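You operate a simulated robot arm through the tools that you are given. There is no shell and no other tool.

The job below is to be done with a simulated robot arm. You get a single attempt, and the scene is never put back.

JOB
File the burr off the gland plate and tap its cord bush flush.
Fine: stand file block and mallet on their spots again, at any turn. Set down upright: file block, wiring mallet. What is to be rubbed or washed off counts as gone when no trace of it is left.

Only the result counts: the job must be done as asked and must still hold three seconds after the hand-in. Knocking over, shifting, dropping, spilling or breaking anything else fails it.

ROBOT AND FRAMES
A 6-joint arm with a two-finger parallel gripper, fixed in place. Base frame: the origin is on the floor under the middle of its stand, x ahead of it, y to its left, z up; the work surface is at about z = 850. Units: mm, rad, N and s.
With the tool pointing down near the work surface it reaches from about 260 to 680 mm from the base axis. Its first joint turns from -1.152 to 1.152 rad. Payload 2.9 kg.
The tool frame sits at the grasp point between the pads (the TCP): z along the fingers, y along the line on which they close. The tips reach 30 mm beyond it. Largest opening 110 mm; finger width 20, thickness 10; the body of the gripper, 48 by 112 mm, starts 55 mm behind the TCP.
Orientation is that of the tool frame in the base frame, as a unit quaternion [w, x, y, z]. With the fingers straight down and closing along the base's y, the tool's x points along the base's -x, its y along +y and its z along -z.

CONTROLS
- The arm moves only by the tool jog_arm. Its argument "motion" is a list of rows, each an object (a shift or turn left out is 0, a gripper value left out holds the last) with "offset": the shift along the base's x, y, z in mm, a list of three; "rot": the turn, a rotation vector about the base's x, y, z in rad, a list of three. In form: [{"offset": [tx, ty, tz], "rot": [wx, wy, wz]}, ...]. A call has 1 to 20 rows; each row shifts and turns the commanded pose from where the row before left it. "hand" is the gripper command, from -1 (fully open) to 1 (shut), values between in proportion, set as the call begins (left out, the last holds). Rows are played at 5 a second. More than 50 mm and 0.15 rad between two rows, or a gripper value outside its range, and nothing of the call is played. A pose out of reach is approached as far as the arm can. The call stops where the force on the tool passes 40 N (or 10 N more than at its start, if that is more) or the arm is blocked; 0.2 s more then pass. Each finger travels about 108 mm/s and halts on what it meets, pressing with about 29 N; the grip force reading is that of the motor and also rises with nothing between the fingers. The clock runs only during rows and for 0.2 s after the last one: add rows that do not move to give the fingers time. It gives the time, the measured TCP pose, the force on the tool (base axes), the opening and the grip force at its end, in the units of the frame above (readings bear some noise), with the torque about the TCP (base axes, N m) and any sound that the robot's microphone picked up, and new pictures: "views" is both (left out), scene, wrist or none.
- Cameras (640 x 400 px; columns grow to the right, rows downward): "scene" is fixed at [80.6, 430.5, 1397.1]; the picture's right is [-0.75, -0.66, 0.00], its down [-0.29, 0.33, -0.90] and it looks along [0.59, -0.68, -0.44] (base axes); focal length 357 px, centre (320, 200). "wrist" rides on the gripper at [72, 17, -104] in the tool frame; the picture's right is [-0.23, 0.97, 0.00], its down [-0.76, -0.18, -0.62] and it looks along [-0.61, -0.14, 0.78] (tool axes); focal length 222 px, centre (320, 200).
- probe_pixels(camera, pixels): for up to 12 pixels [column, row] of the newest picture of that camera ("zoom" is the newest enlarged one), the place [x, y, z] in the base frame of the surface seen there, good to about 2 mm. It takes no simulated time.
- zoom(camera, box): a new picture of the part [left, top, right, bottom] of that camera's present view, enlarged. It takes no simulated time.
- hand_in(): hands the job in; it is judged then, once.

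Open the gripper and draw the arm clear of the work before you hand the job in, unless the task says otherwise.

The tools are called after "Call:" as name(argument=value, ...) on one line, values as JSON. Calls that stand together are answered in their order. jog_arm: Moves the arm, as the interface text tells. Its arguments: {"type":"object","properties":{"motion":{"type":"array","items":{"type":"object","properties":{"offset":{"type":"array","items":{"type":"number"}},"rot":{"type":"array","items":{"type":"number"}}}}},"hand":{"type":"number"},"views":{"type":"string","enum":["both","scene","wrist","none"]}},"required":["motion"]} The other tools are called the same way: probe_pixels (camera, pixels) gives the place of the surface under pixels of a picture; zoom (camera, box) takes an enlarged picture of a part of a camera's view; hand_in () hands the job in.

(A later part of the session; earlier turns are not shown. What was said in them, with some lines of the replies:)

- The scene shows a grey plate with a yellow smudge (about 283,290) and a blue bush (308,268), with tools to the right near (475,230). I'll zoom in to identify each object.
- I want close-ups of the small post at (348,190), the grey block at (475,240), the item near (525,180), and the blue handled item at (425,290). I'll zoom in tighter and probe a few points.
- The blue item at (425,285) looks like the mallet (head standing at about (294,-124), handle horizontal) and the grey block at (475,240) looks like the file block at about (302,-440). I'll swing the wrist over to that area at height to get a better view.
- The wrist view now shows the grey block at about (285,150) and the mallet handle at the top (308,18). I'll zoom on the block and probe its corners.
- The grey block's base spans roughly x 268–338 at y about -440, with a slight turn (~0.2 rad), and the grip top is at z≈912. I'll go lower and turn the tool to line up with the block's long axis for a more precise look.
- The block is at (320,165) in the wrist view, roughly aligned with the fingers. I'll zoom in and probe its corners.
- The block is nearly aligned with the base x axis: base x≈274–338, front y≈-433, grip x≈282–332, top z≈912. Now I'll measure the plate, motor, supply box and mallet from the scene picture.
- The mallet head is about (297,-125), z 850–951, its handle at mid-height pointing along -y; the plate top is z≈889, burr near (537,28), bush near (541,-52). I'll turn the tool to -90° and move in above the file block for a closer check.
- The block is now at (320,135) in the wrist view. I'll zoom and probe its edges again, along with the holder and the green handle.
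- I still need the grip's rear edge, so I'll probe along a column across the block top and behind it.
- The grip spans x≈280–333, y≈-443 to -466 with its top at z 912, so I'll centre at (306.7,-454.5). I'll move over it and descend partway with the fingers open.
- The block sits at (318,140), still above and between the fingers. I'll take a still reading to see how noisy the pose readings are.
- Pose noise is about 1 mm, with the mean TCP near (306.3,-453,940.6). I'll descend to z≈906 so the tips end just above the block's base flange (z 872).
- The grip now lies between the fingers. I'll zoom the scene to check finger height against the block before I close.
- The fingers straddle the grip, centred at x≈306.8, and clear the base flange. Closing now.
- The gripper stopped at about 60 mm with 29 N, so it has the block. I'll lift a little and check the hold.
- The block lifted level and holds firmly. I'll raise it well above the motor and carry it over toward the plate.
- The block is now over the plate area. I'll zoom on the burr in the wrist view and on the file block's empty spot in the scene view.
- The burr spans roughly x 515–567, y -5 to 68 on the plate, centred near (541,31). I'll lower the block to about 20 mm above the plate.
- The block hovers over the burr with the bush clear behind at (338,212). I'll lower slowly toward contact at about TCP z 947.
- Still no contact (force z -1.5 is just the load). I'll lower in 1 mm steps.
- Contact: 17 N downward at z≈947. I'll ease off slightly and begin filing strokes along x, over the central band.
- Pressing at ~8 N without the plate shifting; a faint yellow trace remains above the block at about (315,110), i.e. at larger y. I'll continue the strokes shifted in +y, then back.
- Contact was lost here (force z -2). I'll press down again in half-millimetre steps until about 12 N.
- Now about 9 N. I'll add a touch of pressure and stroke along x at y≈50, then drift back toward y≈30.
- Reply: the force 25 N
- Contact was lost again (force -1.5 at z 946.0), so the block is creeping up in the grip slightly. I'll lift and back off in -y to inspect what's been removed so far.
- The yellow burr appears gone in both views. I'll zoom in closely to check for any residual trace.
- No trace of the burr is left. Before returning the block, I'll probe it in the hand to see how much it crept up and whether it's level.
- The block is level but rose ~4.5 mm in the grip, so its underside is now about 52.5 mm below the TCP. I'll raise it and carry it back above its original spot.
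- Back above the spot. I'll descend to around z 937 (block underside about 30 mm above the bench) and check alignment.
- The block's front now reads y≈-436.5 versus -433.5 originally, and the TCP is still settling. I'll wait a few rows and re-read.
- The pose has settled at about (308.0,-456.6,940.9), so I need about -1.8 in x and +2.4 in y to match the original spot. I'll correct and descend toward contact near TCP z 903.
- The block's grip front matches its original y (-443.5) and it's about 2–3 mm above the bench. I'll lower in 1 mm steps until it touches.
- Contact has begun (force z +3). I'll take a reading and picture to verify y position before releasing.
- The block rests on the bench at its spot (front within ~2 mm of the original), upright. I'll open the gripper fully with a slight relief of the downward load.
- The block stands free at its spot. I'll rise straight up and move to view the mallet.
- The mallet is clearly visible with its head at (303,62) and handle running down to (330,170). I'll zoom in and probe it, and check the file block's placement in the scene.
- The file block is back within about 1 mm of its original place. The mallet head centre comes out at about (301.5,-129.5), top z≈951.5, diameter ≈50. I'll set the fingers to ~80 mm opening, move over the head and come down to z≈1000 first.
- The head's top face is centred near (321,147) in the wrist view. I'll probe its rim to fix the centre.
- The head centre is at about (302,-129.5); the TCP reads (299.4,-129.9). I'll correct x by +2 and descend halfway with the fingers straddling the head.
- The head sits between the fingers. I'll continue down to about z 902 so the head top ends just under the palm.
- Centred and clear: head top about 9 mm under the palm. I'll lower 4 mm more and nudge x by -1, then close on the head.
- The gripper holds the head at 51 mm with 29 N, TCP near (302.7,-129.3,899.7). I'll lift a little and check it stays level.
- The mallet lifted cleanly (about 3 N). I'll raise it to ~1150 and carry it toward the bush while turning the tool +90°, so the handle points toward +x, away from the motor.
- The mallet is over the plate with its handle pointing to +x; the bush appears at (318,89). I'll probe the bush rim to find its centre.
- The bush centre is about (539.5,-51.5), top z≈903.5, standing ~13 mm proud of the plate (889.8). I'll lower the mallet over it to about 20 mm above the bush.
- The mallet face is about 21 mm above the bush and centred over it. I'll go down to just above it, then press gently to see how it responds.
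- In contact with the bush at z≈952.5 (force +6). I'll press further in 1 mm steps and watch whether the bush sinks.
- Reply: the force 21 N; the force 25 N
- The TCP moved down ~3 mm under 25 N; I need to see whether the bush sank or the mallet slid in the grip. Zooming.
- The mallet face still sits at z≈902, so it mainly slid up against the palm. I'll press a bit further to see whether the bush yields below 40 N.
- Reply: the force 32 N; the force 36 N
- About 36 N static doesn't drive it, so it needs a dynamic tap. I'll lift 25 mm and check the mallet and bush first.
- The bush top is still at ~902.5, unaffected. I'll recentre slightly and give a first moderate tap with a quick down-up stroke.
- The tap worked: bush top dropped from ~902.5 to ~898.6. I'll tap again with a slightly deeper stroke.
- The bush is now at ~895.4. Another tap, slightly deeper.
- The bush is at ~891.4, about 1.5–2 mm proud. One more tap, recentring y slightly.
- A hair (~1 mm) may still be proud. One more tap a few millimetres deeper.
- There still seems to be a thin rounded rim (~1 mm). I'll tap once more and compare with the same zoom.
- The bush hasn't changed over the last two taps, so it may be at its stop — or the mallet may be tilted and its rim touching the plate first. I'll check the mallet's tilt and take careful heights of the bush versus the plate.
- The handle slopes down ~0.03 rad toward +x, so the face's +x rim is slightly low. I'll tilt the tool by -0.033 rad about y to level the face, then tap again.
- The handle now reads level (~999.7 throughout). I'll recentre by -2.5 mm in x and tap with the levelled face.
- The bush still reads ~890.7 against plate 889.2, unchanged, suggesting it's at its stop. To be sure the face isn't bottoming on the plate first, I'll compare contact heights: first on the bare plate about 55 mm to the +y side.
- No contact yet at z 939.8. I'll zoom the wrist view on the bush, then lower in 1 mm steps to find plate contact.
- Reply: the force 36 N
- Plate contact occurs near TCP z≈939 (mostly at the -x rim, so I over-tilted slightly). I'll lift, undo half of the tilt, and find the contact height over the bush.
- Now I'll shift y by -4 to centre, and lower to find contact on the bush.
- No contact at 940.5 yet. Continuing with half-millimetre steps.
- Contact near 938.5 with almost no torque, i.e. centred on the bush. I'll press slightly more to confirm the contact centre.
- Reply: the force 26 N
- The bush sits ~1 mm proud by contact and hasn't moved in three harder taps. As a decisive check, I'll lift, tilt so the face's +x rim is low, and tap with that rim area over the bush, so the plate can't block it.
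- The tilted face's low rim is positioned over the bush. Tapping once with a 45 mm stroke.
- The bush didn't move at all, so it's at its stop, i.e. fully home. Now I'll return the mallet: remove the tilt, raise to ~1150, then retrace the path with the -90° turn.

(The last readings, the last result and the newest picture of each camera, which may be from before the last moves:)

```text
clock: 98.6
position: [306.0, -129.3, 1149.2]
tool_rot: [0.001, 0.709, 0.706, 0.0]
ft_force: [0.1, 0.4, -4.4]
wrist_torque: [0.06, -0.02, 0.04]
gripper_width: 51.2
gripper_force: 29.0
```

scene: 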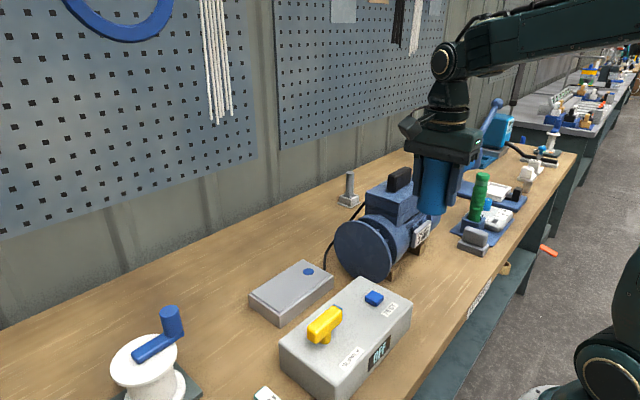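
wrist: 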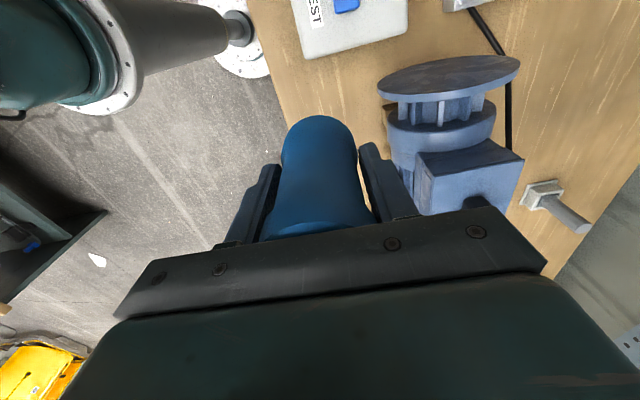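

The mallet is back above its spot. I'll look at the finished plate, then descend most of the way while trimming x by -3.

Call:
zoom(camera="scene", box=[240, 250, 345, 330])

Call:
jog_arm(motion=[{"offset": [-3, 0, -34]}, {"offset": [0, 0, -34]}, {"offset": [0, 0, -34]}, {"offset": [0, 0, -34]}, {"offset": [0, 0, -34]}, {"offset": [0, 0, -34]}, {"offset": [0, 0, 0]}, {"offset": [0, 0, 0]}], views="both")

Call:
jog_arm(motion=[{"offset": [0, 0, 0]}, {"offset": [0, 0, 0]}], views="none")

Call:
zoom(camera="scene", box=[380, 190, 490, 335])

```text
5.00 times, centred on (292, 290) of scene
```

zoom: 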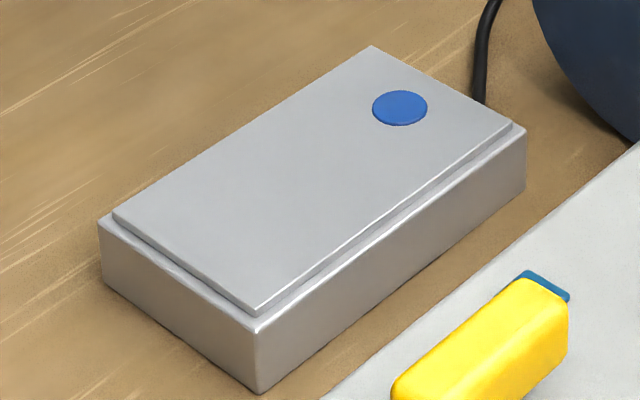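

```text
clock: 100.4
position: [303.4, -129.7, 945.3]
tool_rot: [0.0, 0.708, 0.706, 0.0]
ft_force: [-0.7, -0.5, -5.3]
wrist_torque: [0.06, -0.01, 0.01]
gripper_width: 51.0
gripper_force: 28.6
```

scene: 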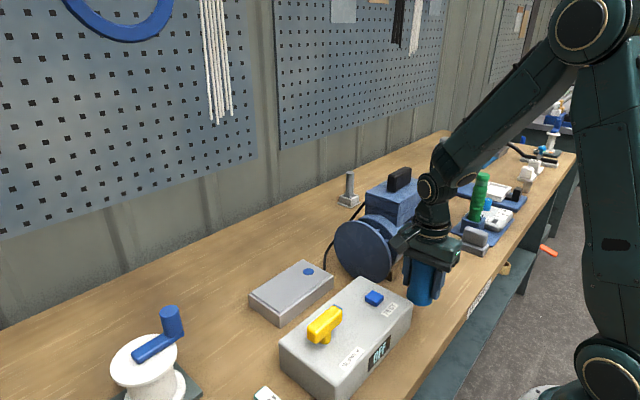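
wrist: 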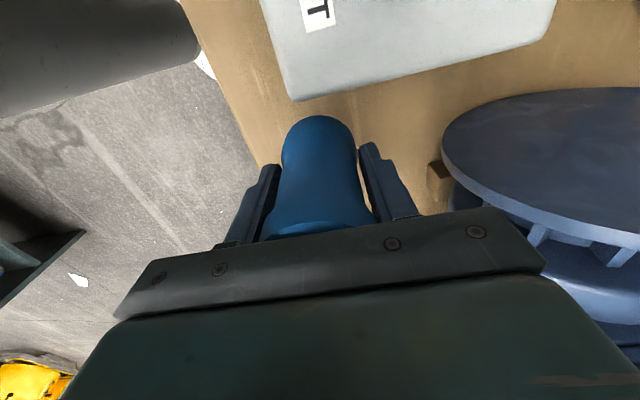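

```text
clock: 101.0
position: [303.0, -131.8, 946.2]
tool_rot: [0.0, 0.708, 0.706, -0.001]
ft_force: [0.7, 0.5, -4.4]
wrist_torque: [0.09, -0.01, -0.01]
gripper_width: 51.1
gripper_force: 29.4
```

```text
2.76 times, centred on (435, 262) of scene
```

zoom: 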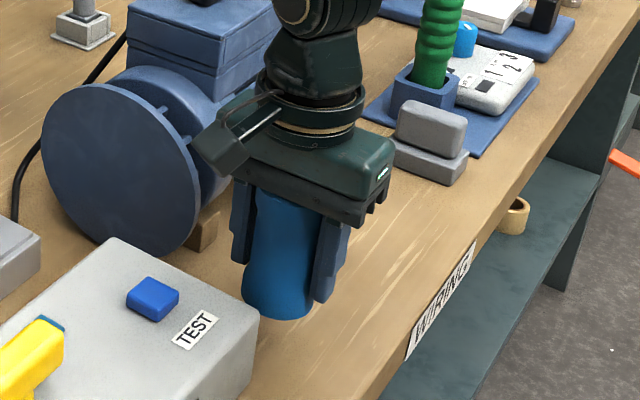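

TCP is at about (303.2,-130.7,945.8); the original was (302.7,-129.3,899.7). I'll trim y by +1.3 and lower to just above the bench.

Call:
jog_arm(motion=[{"offset": [-0.4, 1.3, -12]}, {"offset": [0, 0, -12]}, {"offset": [0, 0, -10]}, {"offset": [0, 0, -6]}, {"offset": [0, 0, -2]}, {"offset": [0, 0, 0]}, {"offset": [0, 0, 0]}], views="both")

Call:
jog_arm(motion=[{"offset": [0, 0, 0]}, {"offset": [0, 0, 0]}], views="none")

```text
clock: 102.6
position: [301.5, -128.6, 903.0]
tool_rot: [0.001, 0.708, 0.706, 0.0]
ft_force: [0.1, 0.6, -3.7]
wrist_torque: [0.1, 0.02, 0.0]
gripper_width: 51.3
gripper_force: 28.8
```

scene: 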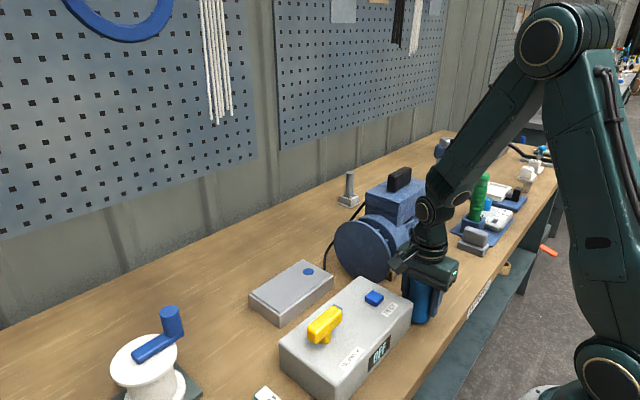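
wrist: 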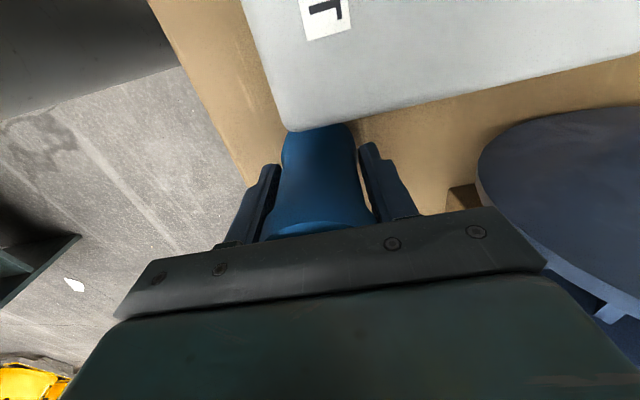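

```text
clock: 103.2
position: [300.8, -128.7, 903.2]
tool_rot: [0.0, 0.708, 0.707, -0.001]
ft_force: [0.0, -0.1, -3.7]
wrist_torque: [0.06, -0.02, 0.01]
gripper_width: 51.2
gripper_force: 28.9
```

No contact yet at z 903. I'll trim x by +1.5 and step down until the mallet touches the bench.

Call:
jog_arm(motion=[{"offset": [1.5, -0.5, -1]}, {"offset": [0, 0, -1]}, {"offset": [0, 0, 0]}], views="none")

Call:
jog_arm(motion=[{"offset": [0, 0, -0.8]}, {"offset": [0, 0, 0]}], views="none")

Call:
jog_arm(motion=[{"offset": [0, 0, -0.8]}, {"offset": [0, 0, 0]}], views="none")

```text
clock: 104.0
position: [302.4, -129.7, 900.4]
tool_rot: [0.0, 0.708, 0.706, 0.0]
ft_force: [0.7, 1.4, -3.4]
wrist_torque: [0.08, 0.0, 0.03]
gripper_width: 51.5
gripper_force: 29.1
```

```text
clock: 104.6
position: [302.6, -129.4, 900.6]
tool_rot: [0.001, 0.708, 0.706, 0.0]
ft_force: [-0.4, -0.2, -3.7]
wrist_torque: [0.08, 0.01, 0.0]
gripper_width: 51.0
gripper_force: 28.9
```

```text
clock: 105.2
position: [301.7, -128.9, 900.2]
tool_rot: [0.0, 0.708, 0.706, 0.0]
ft_force: [0.5, 0.0, -5.0]
wrist_torque: [0.05, -0.02, 0.0]
gripper_width: 51.3
gripper_force: 29.2
```

Still no contact at ~900. Continuing down in small steps.

Call:
jog_arm(motion=[{"offset": [0, 0, -0.8]}, {"offset": [0, 0, 0]}], views="none")

Call:
jog_arm(motion=[{"offset": [0, 0, -0.8]}, {"offset": [0, 0, 0]}], views="none")

Call:
jog_arm(motion=[{"offset": [0, 0, -0.8]}, {"offset": [0, 0, 0]}], views="none")

```text
clock: 105.8
position: [302.5, -128.5, 900.2]
tool_rot: [0.001, 0.708, 0.707, 0.0]
ft_force: [-0.2, 0.3, -4.7]
wrist_torque: [0.07, 0.0, 0.03]
gripper_width: 51.4
gripper_force: 28.9
```

```text
clock: 106.4
position: [302.7, -129.1, 899.1]
tool_rot: [0.001, 0.708, 0.706, 0.001]
ft_force: [-1.8, 2.5, 11.6]
wrist_torque: [-0.12, 0.16, -0.05]
gripper_width: 51.2
gripper_force: 29.2
```

```text
clock: 107.0
position: [301.9, -128.7, 898.2]
tool_rot: [0.001, 0.707, 0.707, 0.0]
ft_force: [-2.4, 0.9, 7.3]
wrist_torque: [-0.1, 0.14, -0.03]
gripper_width: 51.4
gripper_force: 29.3
stopped in row 2: the force on the tool passed its limit at 42 N (the readings are from after the stop); the commanded pose is now the measured one
```

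The mallet is seated on the bench at (302.3,-128.9). I'll relieve the load slightly and open the fingers to ~80 mm.

Call:
jog_arm(motion=[{"offset": [0, 0, 0.6]}, {"offset": [0, 0, 0]}, {"offset": [0, 0, 0]}], views="none")

Call:
jog_arm(motion=[{"offset": [0, 0, 0]}, {"offset": [0, 0, 0]}, {"offset": [0, 0, 0]}], hand=-0.45, views="both")

Call:
zoom(camera="scene", box=[380, 190, 490, 335])

```text
clock: 107.8
position: [301.9, -129.2, 898.4]
tool_rot: [-0.001, 0.708, 0.706, 0.001]
ft_force: [-5.4, 2.6, 2.7]
wrist_torque: [0.03, 0.24, -0.08]
gripper_width: 51.3
gripper_force: 28.9
```

```text
clock: 108.6
position: [302.2, -130.4, 899.0]
tool_rot: [0.001, 0.708, 0.707, 0.0]
ft_force: [-0.1, 0.1, -0.1]
wrist_torque: [0.01, 0.0, -0.02]
gripper_width: 79.9
gripper_force: 0.1
```

scene: 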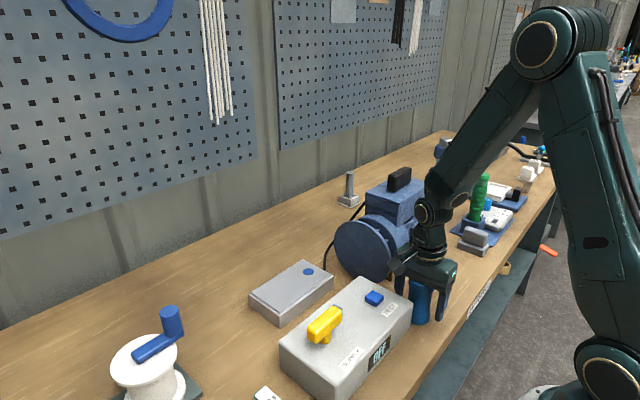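
wrist: 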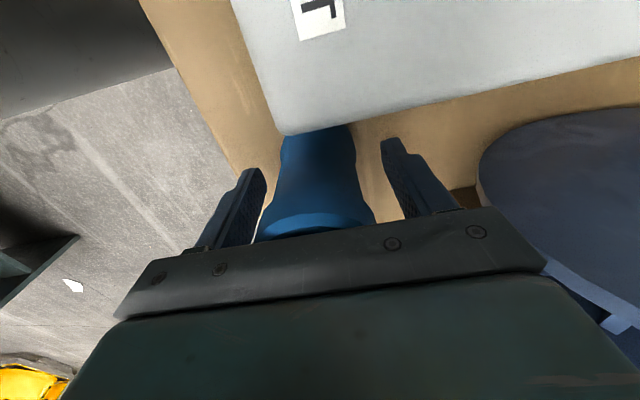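

```text
2.76 times, centred on (435, 262) of scene
```

zoom: 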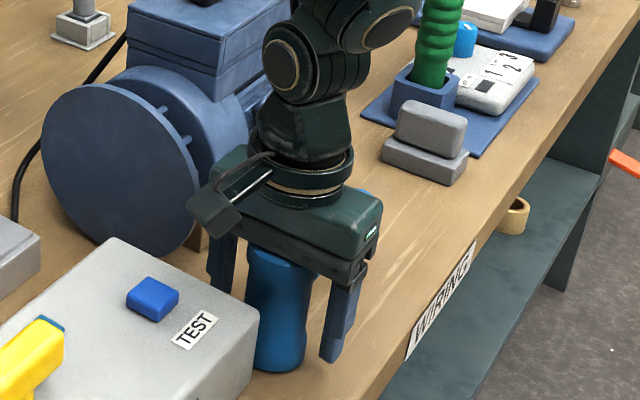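

The mallet stands free and upright. I'll rise straight up until the fingers are well clear, then inspect.

Call:
jog_arm(motion=[{"offset": [0, 0, 10]}, {"offset": [0, 0, 25]}, {"offset": [0, 0, 35]}, {"offset": [0, 0, 40]}, {"offset": [0, 0, 45]}, {"offset": [0, 0, 45]}, {"offset": [0, -20, 0]}, {"offset": [0, -20, 0]}, {"offset": [0, 0, 0]}], hand=-0.45, views="both")

Call:
zoom(camera="scene", box=[400, 250, 470, 330])

Call:
probe_pixels(camera="scene", pixels=[[424, 276], [415, 279], [433, 279], [424, 282], [440, 270], [451, 262], [455, 266], [423, 300], [422, 318], [414, 318], [430, 318], [446, 275]])

```text
clock: 110.6
position: [303.5, -169.7, 1099.4]
tool_rot: [0.001, 0.708, 0.707, 0.001]
ft_force: [0.5, 0.2, -0.8]
wrist_torque: [0.02, -0.02, -0.05]
gripper_width: 79.9
gripper_force: 0.0
```

scene: 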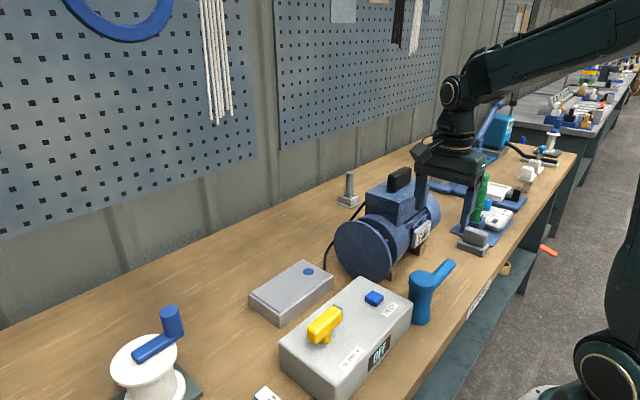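
wrist: 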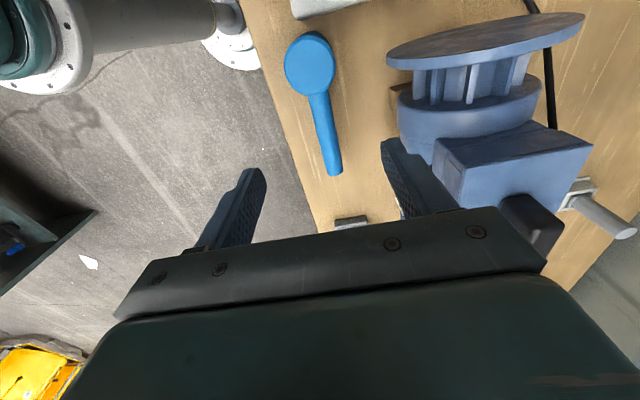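

```text
5.00 times, centred on (435, 290) of scene
```

zoom: 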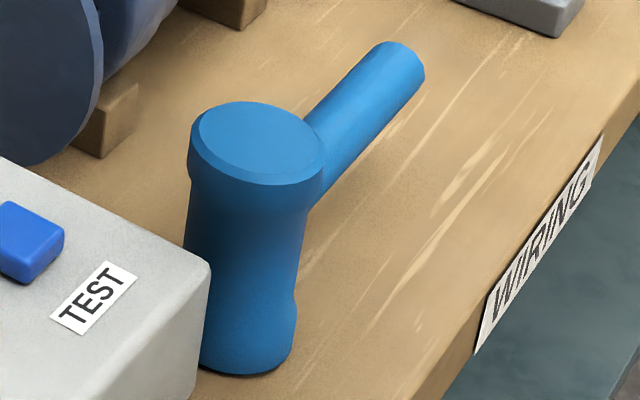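

```text
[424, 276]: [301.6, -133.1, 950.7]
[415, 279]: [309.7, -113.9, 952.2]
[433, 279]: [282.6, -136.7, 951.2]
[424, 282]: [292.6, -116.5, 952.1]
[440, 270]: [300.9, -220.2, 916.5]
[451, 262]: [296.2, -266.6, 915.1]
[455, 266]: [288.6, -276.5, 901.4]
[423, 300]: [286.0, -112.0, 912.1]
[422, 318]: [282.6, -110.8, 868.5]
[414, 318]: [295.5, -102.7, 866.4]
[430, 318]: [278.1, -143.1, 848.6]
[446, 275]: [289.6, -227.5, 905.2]
```

The mallet is back within ~2 mm of its original place and upright, the file block is in place, and the plate is clean with the bush flush. I'll open the gripper fully and withdraw the arm up to its start pose.

Call:
jog_arm(motion=[{"offset": [0, 0, 40]}, {"offset": [0, 0, 35]}, {"offset": [16, 6, 0], "rot": [0, 0, 0.13]}, {"offset": [16, 6, 0], "rot": [0, 0, 0.13]}, {"offset": [16, 6, 0], "rot": [0, 0, 0.13]}, {"offset": [16, 6, 0], "rot": [0, 0, 0.13]}, {"offset": [16, 6, 0], "rot": [0, 0, 0.13]}, {"offset": [16, 6, 0], "rot": [0, 0, 0.13]}, {"offset": [16, 6, 0], "rot": [0, 0, 0.13]}, {"offset": [16, 6, 0], "rot": [0, 0, 0.13]}, {"offset": [16, 6, 0], "rot": [0, 0, 0.13]}, {"offset": [16, 6, 0], "rot": [0, 0, 0.13]}, {"offset": [16, 6, 0], "rot": [0, 0, 0.13]}, {"offset": [16, 6, 0], "rot": [0, 0, 0.14]}, {"offset": [0, 0, 0]}, {"offset": [0, 0, 0]}], hand=-1, views="both")

Call:
zoom(camera="scene", box=[240, 250, 345, 330])

Call:
zoom(camera="scene", box=[400, 160, 540, 340])

Call:
zoom(camera="wrist", box=[310, 40, 460, 150])

```text
clock: 114.0
position: [494.2, -97.0, 1175.1]
tool_rot: [-0.001, 0.001, 1.0, 0.001]
ft_force: [0.5, -0.3, -0.1]
wrist_torque: [0.02, 0.0, -0.05]
gripper_width: 110.0
gripper_force: 0.1
```

scene: 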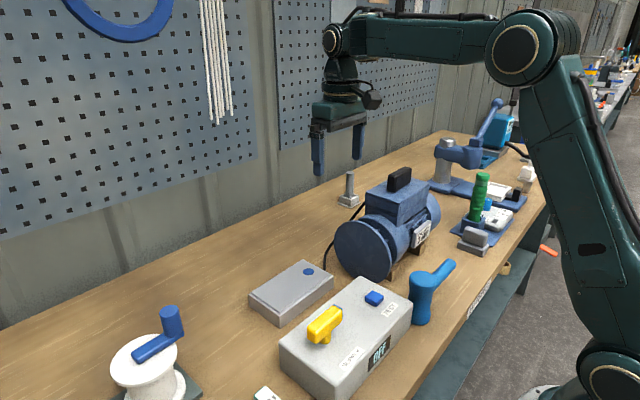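
wrist: 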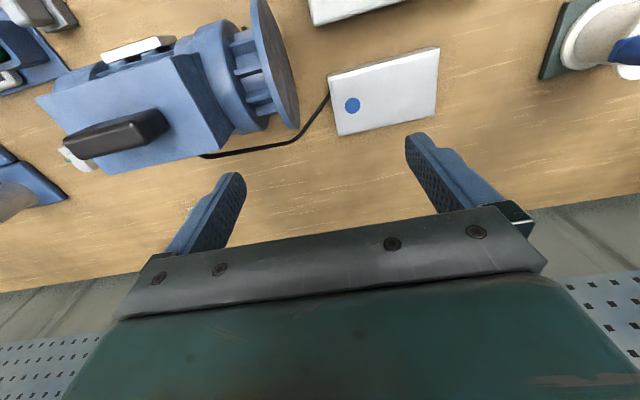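

```text
5.00 times, centred on (292, 290) of scene
```

zoom: 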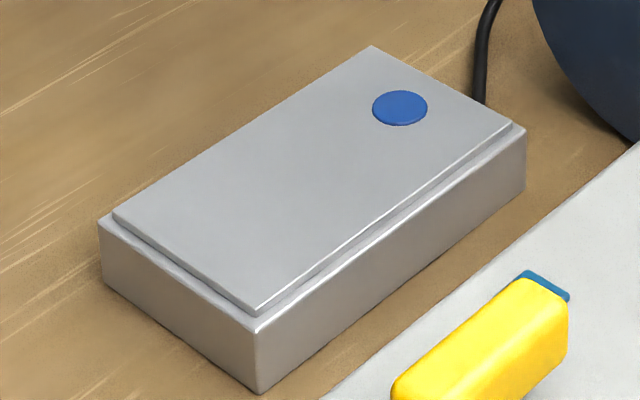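

```text
2.22 times, centred on (470, 250) of scene
```

zoom: 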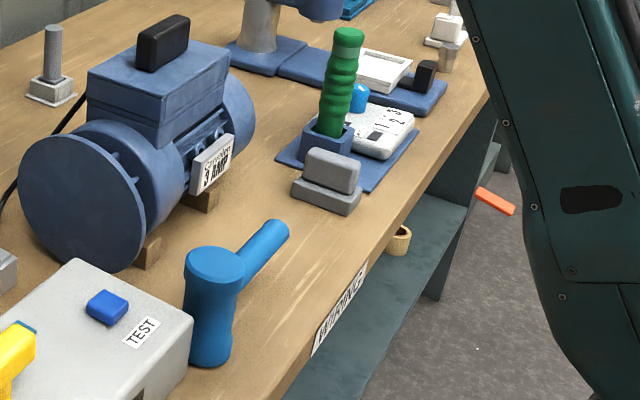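

```text
3.64 times, centred on (385, 95) of wrist
```

zoom: 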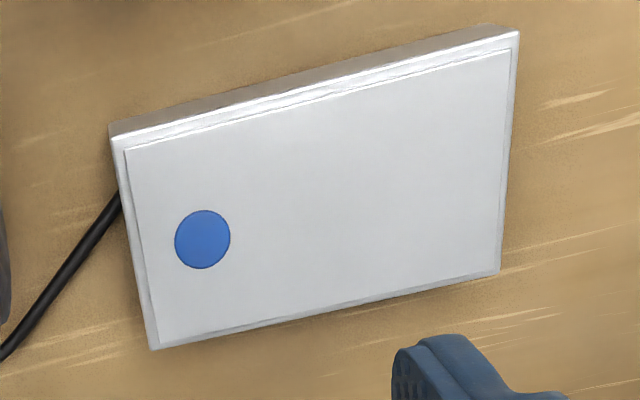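

The plate is free of any yellow trace, the bush at (308,271) is flush, the file block and mallet stand upright on their spots, and the arm is clear with the gripper open. Handing in.

Call:
hand_in()

```text
The job is handed in.
```

The burr is filed off the gland plate and the cord bush is tapped down. The job is handed in; I haven't seen the verdict.

- **Burr:** no yellow trace showed in the close-up views from either camera.
- **Cord bush:** it went down about 12 mm over four taps, then didn't move under four more. It reads about 1 to 1.5 mm above the plate. I took that as its stop, so whether it counts as flush depends on the tolerance.
- **File block and mallet:** both are upright, within about 2 to 3 mm of where they started.
- **Everything else:** nothing else looked moved or knocked over in the final views. The arm is clear with the gripper open.
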